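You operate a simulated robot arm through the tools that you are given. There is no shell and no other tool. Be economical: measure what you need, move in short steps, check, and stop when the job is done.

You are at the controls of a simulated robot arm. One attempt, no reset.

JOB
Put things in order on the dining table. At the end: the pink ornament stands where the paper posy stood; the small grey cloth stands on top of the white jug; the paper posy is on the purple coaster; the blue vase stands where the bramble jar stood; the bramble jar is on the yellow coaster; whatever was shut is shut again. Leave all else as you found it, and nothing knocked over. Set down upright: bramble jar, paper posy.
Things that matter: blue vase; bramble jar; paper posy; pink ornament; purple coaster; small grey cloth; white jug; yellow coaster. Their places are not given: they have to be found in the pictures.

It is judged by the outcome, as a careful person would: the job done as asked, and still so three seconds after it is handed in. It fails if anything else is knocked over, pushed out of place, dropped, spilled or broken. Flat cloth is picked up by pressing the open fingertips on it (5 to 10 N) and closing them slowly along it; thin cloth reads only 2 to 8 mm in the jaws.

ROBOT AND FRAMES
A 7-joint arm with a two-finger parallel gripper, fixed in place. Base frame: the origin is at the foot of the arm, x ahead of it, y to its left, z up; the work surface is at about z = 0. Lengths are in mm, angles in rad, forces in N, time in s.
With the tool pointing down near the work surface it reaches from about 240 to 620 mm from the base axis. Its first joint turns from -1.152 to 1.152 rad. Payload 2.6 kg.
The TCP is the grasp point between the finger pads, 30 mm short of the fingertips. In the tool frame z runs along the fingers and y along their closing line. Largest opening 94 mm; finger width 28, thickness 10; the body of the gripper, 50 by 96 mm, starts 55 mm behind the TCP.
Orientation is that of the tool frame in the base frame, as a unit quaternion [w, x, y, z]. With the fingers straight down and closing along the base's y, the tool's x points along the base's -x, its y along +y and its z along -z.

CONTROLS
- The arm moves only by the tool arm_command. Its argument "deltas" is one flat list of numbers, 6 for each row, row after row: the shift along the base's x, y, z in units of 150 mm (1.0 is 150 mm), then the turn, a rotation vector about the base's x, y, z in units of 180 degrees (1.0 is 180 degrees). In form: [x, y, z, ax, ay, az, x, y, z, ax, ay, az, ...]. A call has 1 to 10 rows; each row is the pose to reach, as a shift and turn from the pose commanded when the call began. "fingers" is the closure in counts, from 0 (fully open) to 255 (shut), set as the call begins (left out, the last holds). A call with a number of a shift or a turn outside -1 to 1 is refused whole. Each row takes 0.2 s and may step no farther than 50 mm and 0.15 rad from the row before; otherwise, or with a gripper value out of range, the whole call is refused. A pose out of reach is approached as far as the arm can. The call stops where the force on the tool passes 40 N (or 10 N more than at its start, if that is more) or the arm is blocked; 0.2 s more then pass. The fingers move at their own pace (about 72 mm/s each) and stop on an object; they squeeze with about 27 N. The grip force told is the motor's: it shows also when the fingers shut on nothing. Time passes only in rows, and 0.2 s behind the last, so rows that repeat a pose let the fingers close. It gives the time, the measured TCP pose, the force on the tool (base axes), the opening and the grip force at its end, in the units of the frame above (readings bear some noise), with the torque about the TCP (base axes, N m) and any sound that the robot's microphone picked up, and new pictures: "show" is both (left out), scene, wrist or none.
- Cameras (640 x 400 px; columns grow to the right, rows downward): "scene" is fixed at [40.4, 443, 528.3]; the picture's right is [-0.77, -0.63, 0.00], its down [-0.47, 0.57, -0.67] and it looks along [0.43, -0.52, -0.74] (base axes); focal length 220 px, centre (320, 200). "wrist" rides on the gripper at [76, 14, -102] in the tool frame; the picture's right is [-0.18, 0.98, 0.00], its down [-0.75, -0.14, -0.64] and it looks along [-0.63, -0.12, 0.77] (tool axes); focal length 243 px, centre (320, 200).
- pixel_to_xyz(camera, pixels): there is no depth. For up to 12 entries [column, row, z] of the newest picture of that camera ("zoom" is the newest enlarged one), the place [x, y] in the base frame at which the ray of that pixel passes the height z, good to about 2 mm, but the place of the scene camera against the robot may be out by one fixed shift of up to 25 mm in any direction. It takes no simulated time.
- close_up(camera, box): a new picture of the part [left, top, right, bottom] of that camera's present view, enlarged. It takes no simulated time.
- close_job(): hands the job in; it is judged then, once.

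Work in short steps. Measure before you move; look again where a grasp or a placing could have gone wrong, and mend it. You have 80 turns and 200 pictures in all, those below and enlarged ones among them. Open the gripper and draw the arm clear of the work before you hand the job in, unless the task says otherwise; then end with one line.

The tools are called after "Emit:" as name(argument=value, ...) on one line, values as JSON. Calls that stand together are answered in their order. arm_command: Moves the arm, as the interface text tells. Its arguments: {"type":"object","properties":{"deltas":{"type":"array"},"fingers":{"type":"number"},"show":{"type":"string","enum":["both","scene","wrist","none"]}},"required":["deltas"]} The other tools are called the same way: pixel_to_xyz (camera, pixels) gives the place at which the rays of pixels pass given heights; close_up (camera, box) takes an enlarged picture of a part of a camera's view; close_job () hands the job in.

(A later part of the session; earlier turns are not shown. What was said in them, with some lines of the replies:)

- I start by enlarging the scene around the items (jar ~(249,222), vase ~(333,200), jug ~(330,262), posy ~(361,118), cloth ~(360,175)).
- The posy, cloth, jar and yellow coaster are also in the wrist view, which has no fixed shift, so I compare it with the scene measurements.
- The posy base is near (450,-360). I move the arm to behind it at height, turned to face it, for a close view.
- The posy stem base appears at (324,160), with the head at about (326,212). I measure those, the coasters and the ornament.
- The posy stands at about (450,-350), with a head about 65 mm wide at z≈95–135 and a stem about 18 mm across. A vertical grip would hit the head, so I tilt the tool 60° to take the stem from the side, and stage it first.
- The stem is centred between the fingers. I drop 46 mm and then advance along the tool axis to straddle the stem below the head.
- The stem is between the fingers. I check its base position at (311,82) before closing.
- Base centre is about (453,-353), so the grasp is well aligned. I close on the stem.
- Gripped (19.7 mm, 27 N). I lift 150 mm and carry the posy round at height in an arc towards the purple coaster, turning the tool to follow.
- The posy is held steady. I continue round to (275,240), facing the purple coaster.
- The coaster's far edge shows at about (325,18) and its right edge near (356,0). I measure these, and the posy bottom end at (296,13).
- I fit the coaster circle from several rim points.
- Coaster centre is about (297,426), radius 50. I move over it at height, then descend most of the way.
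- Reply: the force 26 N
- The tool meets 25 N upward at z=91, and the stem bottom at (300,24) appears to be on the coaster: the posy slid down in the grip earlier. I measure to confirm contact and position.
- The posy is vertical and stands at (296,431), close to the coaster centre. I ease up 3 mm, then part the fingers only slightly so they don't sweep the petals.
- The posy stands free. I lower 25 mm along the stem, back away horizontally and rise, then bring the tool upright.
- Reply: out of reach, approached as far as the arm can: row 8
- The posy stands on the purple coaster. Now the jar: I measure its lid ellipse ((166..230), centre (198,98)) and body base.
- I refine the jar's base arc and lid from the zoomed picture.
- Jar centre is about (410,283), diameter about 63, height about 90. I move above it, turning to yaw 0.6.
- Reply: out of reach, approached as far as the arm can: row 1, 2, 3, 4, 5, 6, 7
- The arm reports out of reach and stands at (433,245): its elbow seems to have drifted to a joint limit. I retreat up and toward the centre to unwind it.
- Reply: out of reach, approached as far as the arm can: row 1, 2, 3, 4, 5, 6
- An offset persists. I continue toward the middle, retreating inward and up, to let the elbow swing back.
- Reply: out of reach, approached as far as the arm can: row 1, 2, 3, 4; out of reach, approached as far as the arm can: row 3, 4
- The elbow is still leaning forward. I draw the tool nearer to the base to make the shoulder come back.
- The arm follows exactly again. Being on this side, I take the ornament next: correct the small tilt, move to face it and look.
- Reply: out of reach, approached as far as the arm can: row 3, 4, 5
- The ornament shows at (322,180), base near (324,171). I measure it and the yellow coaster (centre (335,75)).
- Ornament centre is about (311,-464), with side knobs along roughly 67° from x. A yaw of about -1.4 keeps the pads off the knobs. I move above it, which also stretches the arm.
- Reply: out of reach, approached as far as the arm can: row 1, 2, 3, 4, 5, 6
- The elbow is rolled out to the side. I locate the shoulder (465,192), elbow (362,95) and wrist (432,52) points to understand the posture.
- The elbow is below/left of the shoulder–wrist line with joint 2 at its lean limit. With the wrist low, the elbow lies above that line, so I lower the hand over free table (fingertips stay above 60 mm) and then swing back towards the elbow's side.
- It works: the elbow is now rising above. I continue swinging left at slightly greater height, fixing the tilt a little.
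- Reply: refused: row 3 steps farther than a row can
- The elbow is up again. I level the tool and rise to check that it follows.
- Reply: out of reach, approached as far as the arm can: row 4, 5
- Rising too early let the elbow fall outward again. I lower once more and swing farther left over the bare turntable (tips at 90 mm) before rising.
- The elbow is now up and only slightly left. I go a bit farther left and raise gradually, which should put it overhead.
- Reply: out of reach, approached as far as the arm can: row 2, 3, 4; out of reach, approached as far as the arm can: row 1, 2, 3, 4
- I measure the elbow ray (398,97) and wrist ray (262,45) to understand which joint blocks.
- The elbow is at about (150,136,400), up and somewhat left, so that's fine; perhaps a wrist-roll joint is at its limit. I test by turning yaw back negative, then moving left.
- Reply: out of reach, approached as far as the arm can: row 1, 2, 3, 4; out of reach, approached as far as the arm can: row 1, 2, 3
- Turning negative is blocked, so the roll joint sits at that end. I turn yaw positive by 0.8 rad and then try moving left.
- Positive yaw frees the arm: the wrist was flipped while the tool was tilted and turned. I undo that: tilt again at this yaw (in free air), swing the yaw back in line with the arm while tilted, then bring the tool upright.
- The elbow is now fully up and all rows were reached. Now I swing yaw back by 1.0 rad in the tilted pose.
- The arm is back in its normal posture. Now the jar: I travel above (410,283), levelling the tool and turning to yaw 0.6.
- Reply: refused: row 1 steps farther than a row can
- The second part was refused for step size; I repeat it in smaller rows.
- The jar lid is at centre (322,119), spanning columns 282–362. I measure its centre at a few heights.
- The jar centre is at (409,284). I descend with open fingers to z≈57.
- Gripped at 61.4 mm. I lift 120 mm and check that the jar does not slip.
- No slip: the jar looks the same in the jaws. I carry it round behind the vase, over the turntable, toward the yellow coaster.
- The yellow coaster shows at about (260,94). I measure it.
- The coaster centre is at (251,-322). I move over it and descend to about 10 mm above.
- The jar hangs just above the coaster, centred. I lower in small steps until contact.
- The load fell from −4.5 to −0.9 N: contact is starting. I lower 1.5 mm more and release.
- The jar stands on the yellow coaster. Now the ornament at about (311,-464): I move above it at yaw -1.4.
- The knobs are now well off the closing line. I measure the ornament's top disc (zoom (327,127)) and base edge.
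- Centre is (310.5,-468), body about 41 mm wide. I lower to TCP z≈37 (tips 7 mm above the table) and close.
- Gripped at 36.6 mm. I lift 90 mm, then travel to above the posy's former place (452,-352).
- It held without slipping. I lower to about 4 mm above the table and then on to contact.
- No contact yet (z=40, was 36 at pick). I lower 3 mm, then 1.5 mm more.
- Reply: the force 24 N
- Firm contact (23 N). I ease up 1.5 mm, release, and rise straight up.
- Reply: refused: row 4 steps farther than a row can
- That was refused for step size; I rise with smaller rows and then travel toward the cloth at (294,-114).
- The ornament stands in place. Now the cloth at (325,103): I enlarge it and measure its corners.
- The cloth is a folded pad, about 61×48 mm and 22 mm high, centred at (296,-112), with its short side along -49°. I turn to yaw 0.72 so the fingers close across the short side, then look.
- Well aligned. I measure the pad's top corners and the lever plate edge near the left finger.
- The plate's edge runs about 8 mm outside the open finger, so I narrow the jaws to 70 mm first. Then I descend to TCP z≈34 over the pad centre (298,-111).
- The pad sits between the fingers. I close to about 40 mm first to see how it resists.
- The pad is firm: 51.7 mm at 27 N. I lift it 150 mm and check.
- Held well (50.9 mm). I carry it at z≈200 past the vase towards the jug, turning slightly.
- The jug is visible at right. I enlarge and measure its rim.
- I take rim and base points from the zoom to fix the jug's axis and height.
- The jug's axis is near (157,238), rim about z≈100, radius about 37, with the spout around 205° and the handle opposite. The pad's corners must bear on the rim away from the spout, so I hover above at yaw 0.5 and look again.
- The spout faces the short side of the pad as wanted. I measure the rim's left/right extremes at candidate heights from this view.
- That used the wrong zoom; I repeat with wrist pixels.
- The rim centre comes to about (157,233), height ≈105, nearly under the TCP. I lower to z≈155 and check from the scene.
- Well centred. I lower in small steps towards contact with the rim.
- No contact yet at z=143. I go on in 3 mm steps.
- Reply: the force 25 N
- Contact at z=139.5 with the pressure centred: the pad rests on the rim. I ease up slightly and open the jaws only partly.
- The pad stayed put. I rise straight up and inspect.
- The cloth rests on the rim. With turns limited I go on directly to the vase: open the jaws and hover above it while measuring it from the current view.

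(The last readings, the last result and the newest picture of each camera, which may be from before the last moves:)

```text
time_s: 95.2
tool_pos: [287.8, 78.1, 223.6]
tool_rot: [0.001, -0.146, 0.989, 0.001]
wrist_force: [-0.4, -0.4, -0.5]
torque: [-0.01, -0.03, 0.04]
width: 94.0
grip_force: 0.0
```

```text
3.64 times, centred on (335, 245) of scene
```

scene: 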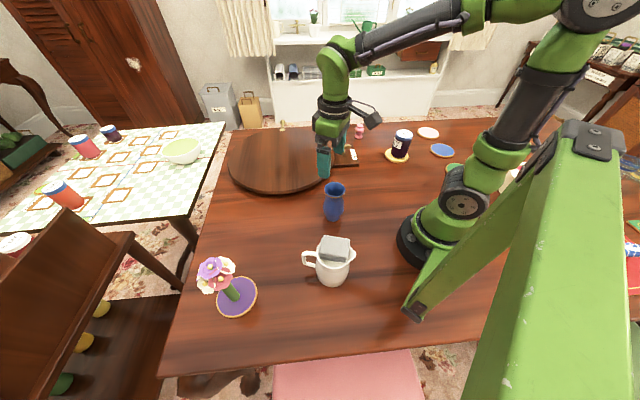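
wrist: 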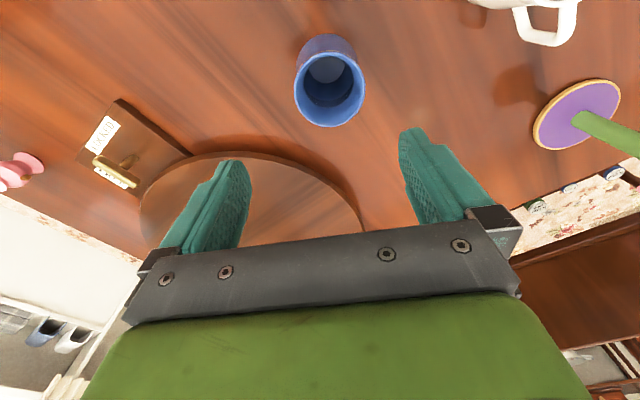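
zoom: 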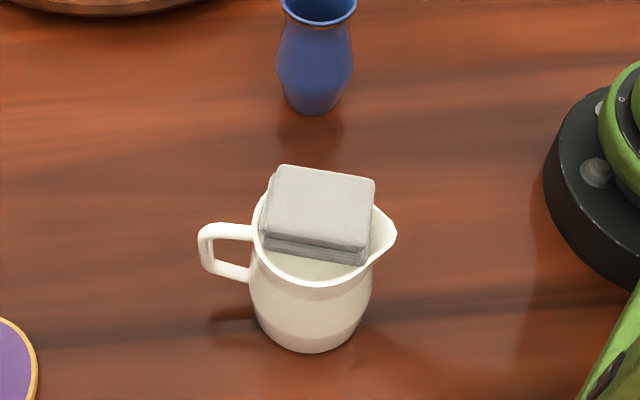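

The cloth sits level on the jug. The vase axis is about (269,82.5), rim about 59 mm wide at z≈113. I move over it, descend to z≈66 and close.

Emit:
arm_command(deltas=[-0.125, 0.03, 0, 0, 0, 0, -0.125, 0.03, -0.2, 0, 0, 0, -0.125, 0.03, -0.45, 0, 0, 0, -0.125, 0.03, -0.45, 0, 0, 0], show="none")

Emit:
arm_command(deltas=[0, 0, -0.15, 0, 0, 0, 0, 0, -0.35, 0, 0, 0, 0, 0, -0.58, 0, 0, 0, 0, 0, -0.58, 0, 0, 0], show="wrist")

Emit:
arm_command(deltas=[0, 0, 0, 0, 0, 0, 0, 0, 0, 0, 0, 0, 0, 0, 0, 0, 0, 0, 0, 0, 0, 0, 0, 0], fingers=255, show="wrist")

```text
time_s: 96.2
tool_pos: [265.7, 85.1, 152.1]
tool_rot: [0.0, -0.147, 0.989, 0.001]
wrist_force: [-0.6, 0.7, -0.1]
torque: [-0.03, 0.02, -0.02]
width: 94.0
grip_force: 0.1
```

```text
time_s: 97.2
tool_pos: [268.9, 84.7, 67.8]
tool_rot: [0.0, -0.146, 0.989, 0.002]
wrist_force: [0.2, 0.3, 0.0]
torque: [-0.01, 0.0, -0.02]
width: 93.8
grip_force: 0.1
```

wrist: 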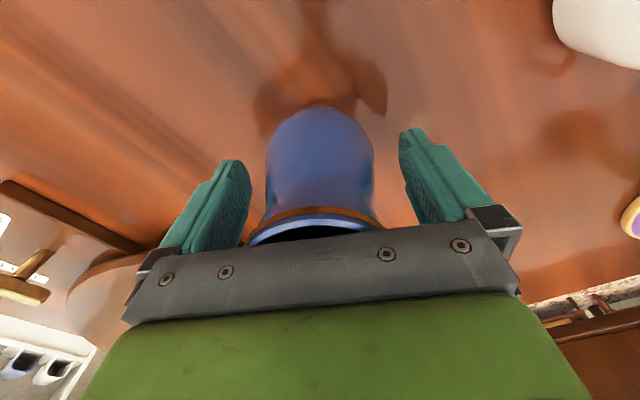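

```text
time_s: 98.2
tool_pos: [268.6, 85.0, 68.6]
tool_rot: [0.0, -0.146, 0.989, 0.001]
wrist_force: [-0.1, -0.4, 0.2]
torque: [0.0, -0.03, -0.05]
width: 64.1
grip_force: 26.7
```

wrist: 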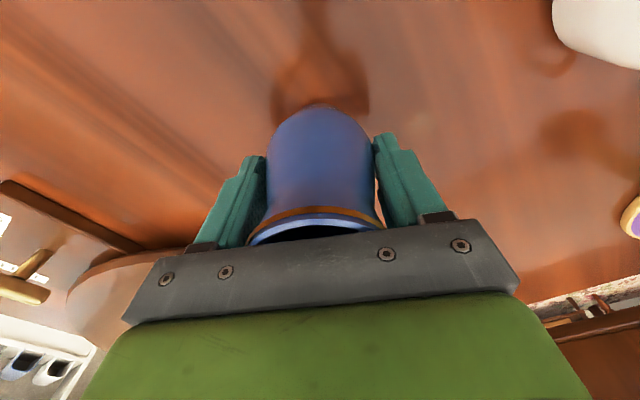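

Gripped on the belly (64.1 mm). I lift 120 mm, carry to the jar's former place (409,284), and lower to about 10 mm above the table.

Emit:
arm_command(deltas=[0, 0, 0.1, 0, 0, 0, 0, 0, 0.3, 0, 0, 0, 0, 0, 0.55, 0, 0, 0, 0, 0, 0.8, 0, 0, 0], show="wrist")

Emit:
arm_command(deltas=[0.156, 0.22, 0, 0, 0, 0.016, 0.312, 0.44, 0, 0, 0, 0.032, 0.467, 0.663, 0, 0, 0, 0.048], show="none")

Emit:
arm_command(deltas=[0.156, 0.22, 0, 0, 0, 0.016, 0.312, 0.44, 0, 0, 0, 0.032, 0.467, 0.663, 0, 0, 0, 0.048, 0.467, 0.663, -0.25, 0, 0, 0.048, 0.467, 0.663, -0.5, 0, 0, 0.048, 0.467, 0.663, -0.73, 0, 0, 0.048, 0.467, 0.663, -0.73, 0, 0, 0.048], show="both")

Emit:
close_up(camera="scene", box=[190, 180, 360, 310])

```text
time_s: 99.2
tool_pos: [269.4, 84.9, 189.5]
tool_rot: [0.0, -0.146, 0.989, 0.002]
wrist_force: [-0.1, -0.4, -2.0]
torque: [0.0, -0.02, 0.0]
width: 63.8
grip_force: 26.7
```

wrist: 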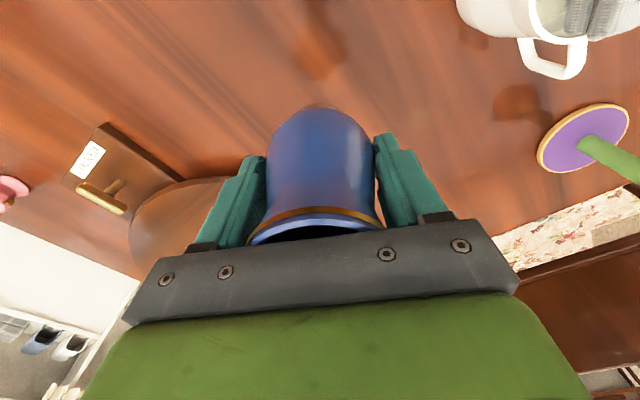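

```text
time_s: 100.0
tool_pos: [337.8, 183.6, 183.5]
tool_rot: [-0.001, -0.221, 0.975, 0.001]
wrist_force: [0.0, 0.5, -2.2]
torque: [0.03, -0.01, 0.03]
width: 63.9
grip_force: 27.0
```

```text
time_s: 101.6
tool_pos: [411.9, 286.0, 76.8]
tool_rot: [0.0, -0.292, 0.956, 0.0]
wrist_force: [0.1, 0.4, -2.9]
torque: [-0.02, -0.02, -0.01]
width: 64.0
grip_force: 27.1
```

scene: 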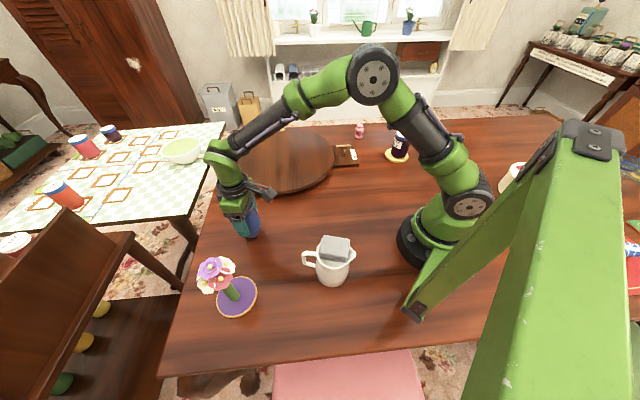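
wrist: 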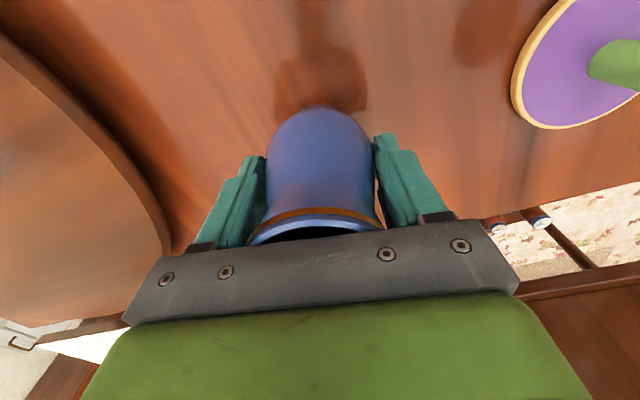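

```text
3.08 times, centred on (275, 245) of scene
```

zoom: 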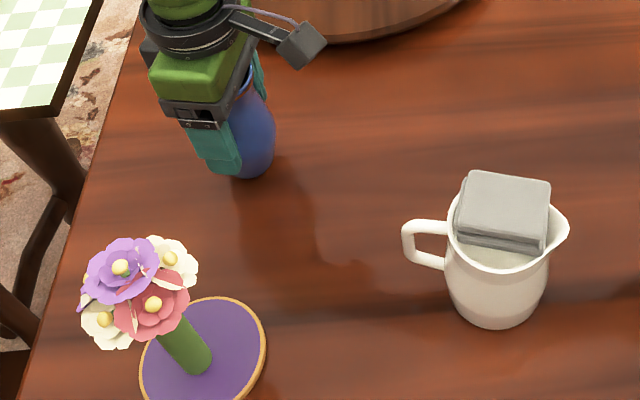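

Vase steady, about 8 mm above the table. I lower 9 mm to contact, then release and rise.

Emit:
arm_command(deltas=[-0.013, -0.008, -0.03, 0, 0, 0, -0.013, -0.008, -0.048, 0, 0, 0, -0.013, -0.008, -0.06, 0, 0, 0, -0.013, -0.008, -0.06, 0, 0, 0], show="none")

```text
time_s: 102.6
tool_pos: [406.4, 283.9, 67.6]
tool_rot: [0.0, -0.292, 0.956, 0.001]
wrist_force: [-2.0, -0.9, 2.5]
torque: [-0.12, 0.06, -0.05]
width: 63.8
grip_force: 26.9
5 turns are left
```

Contact (force changed from −2.5 to +2.5 N at z≈68). I release and rise straight up, clear of everything.

Emit:
arm_command(deltas=[0, 0, 0, 0, 0, 0, 0, 0, 0, 0, 0, 0, 0, 0, 0, 0, 0, 0, 0, 0, 0, 0, 0, 0], fingers=0, show="none")

Emit:
arm_command(deltas=[0, 0, 0.2, 0, 0, 0, 0, 0, 0.45, 0, 0, 0, 0, 0, 0.7, 0, 0, 0, 0, 0, 0.95, 0, 0, 0, 0, 0, 0.95, 0, 0, 0], show="wrist")

Emit:
arm_command(deltas=[0, -0.25, 0, 0, 0, -0.03, 0, -0.5, 0, 0, 0, -0.06, 0, -0.75, 0.1, 0, 0, -0.09, 0, -1.0, 0.2, 0, 0, -0.12, 0, -1.0, 0.2, 0, 0, -0.12], show="both")

Emit:
close_up(camera="scene", box=[190, 180, 370, 320])

Emit:
close_up(camera="scene", box=[330, 100, 450, 180])

```text
time_s: 103.6
tool_pos: [407.2, 282.7, 68.8]
tool_rot: [0.0, -0.293, 0.956, 0.002]
wrist_force: [0.2, 0.2, -0.1]
torque: [0.02, 0.01, -0.02]
width: 94.1
grip_force: 0.1
```

```text
time_s: 104.8
tool_pos: [404.0, 284.7, 212.7]
tool_rot: [0.0, -0.293, 0.956, 0.002]
wrist_force: [0.3, 0.4, -1.2]
torque: [-0.05, 0.02, 0.02]
width: 94.1
grip_force: 0.0
```

wrist: 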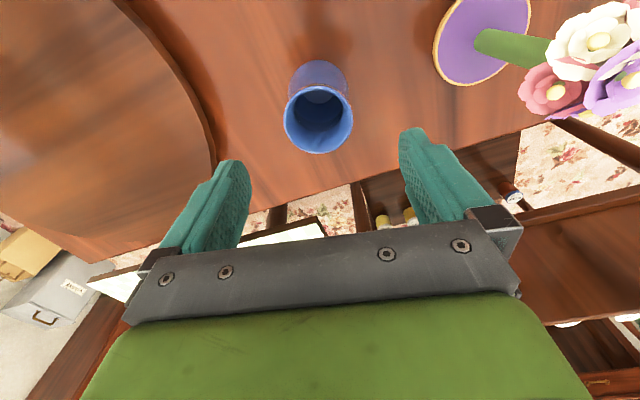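

```text
time_s: 106.0
tool_pos: [407.3, 131.1, 240.7]
tool_rot: [0.0, -0.107, 0.994, 0.002]
wrist_force: [-0.3, -0.3, -0.5]
torque: [-0.03, 0.01, 0.02]
width: 93.8
grip_force: 0.2
```

scene: 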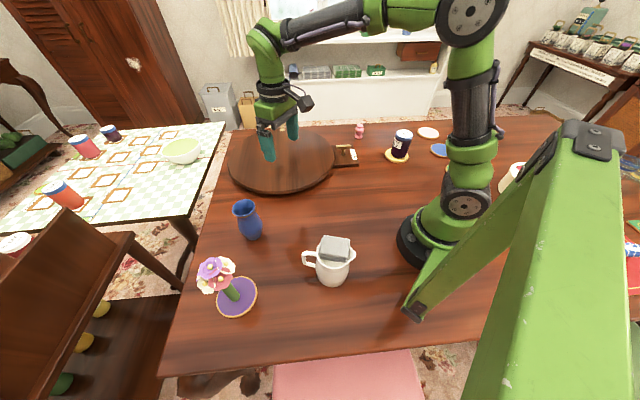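
wrist: 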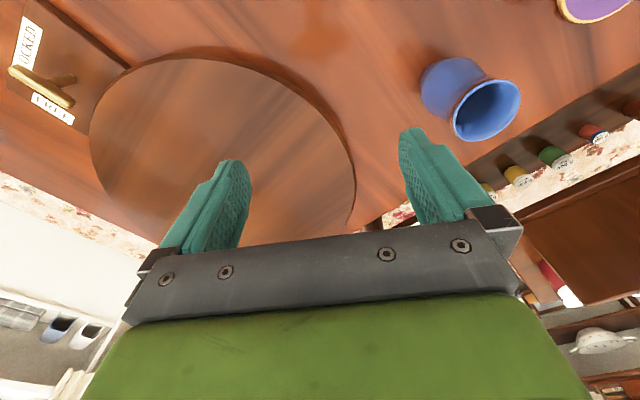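

```text
2.86 times, centred on (280, 250) of scene
```

zoom: 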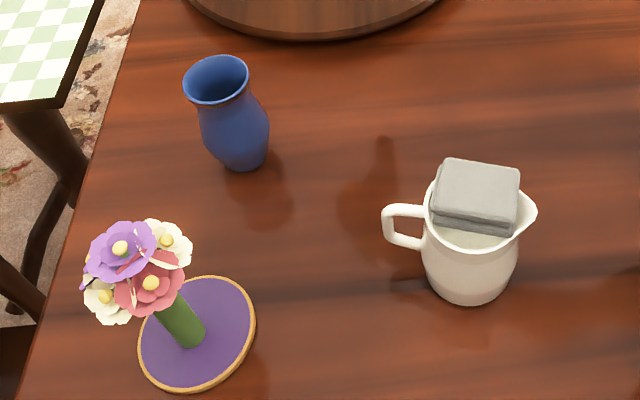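

```text
5.00 times, centred on (390, 140) of scene
4 turns are left
```

zoom: 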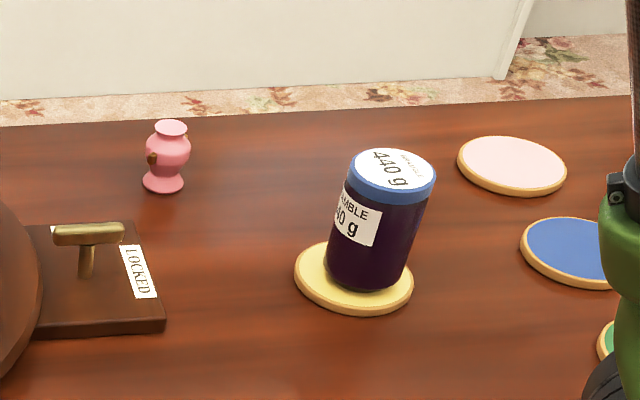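

Everything stands in its place: vase base at (253,238), where the jar's was, and posy, jar, ornament and cloth all steady. The arm is clear and the gripper open, so I hand the job in.

Emit:
close_job()

```text
The job is handed in.
```

The job is handed in, and the last pictures showed everything upright: the pink ornament where the posy was, the posy on the purple coaster, the jar on the yellow coaster, the vase where the jar was, and the cloth on the jug; the cloth sits a few millimetres off centre towards the handle, and I found nothing that had to be shut again.
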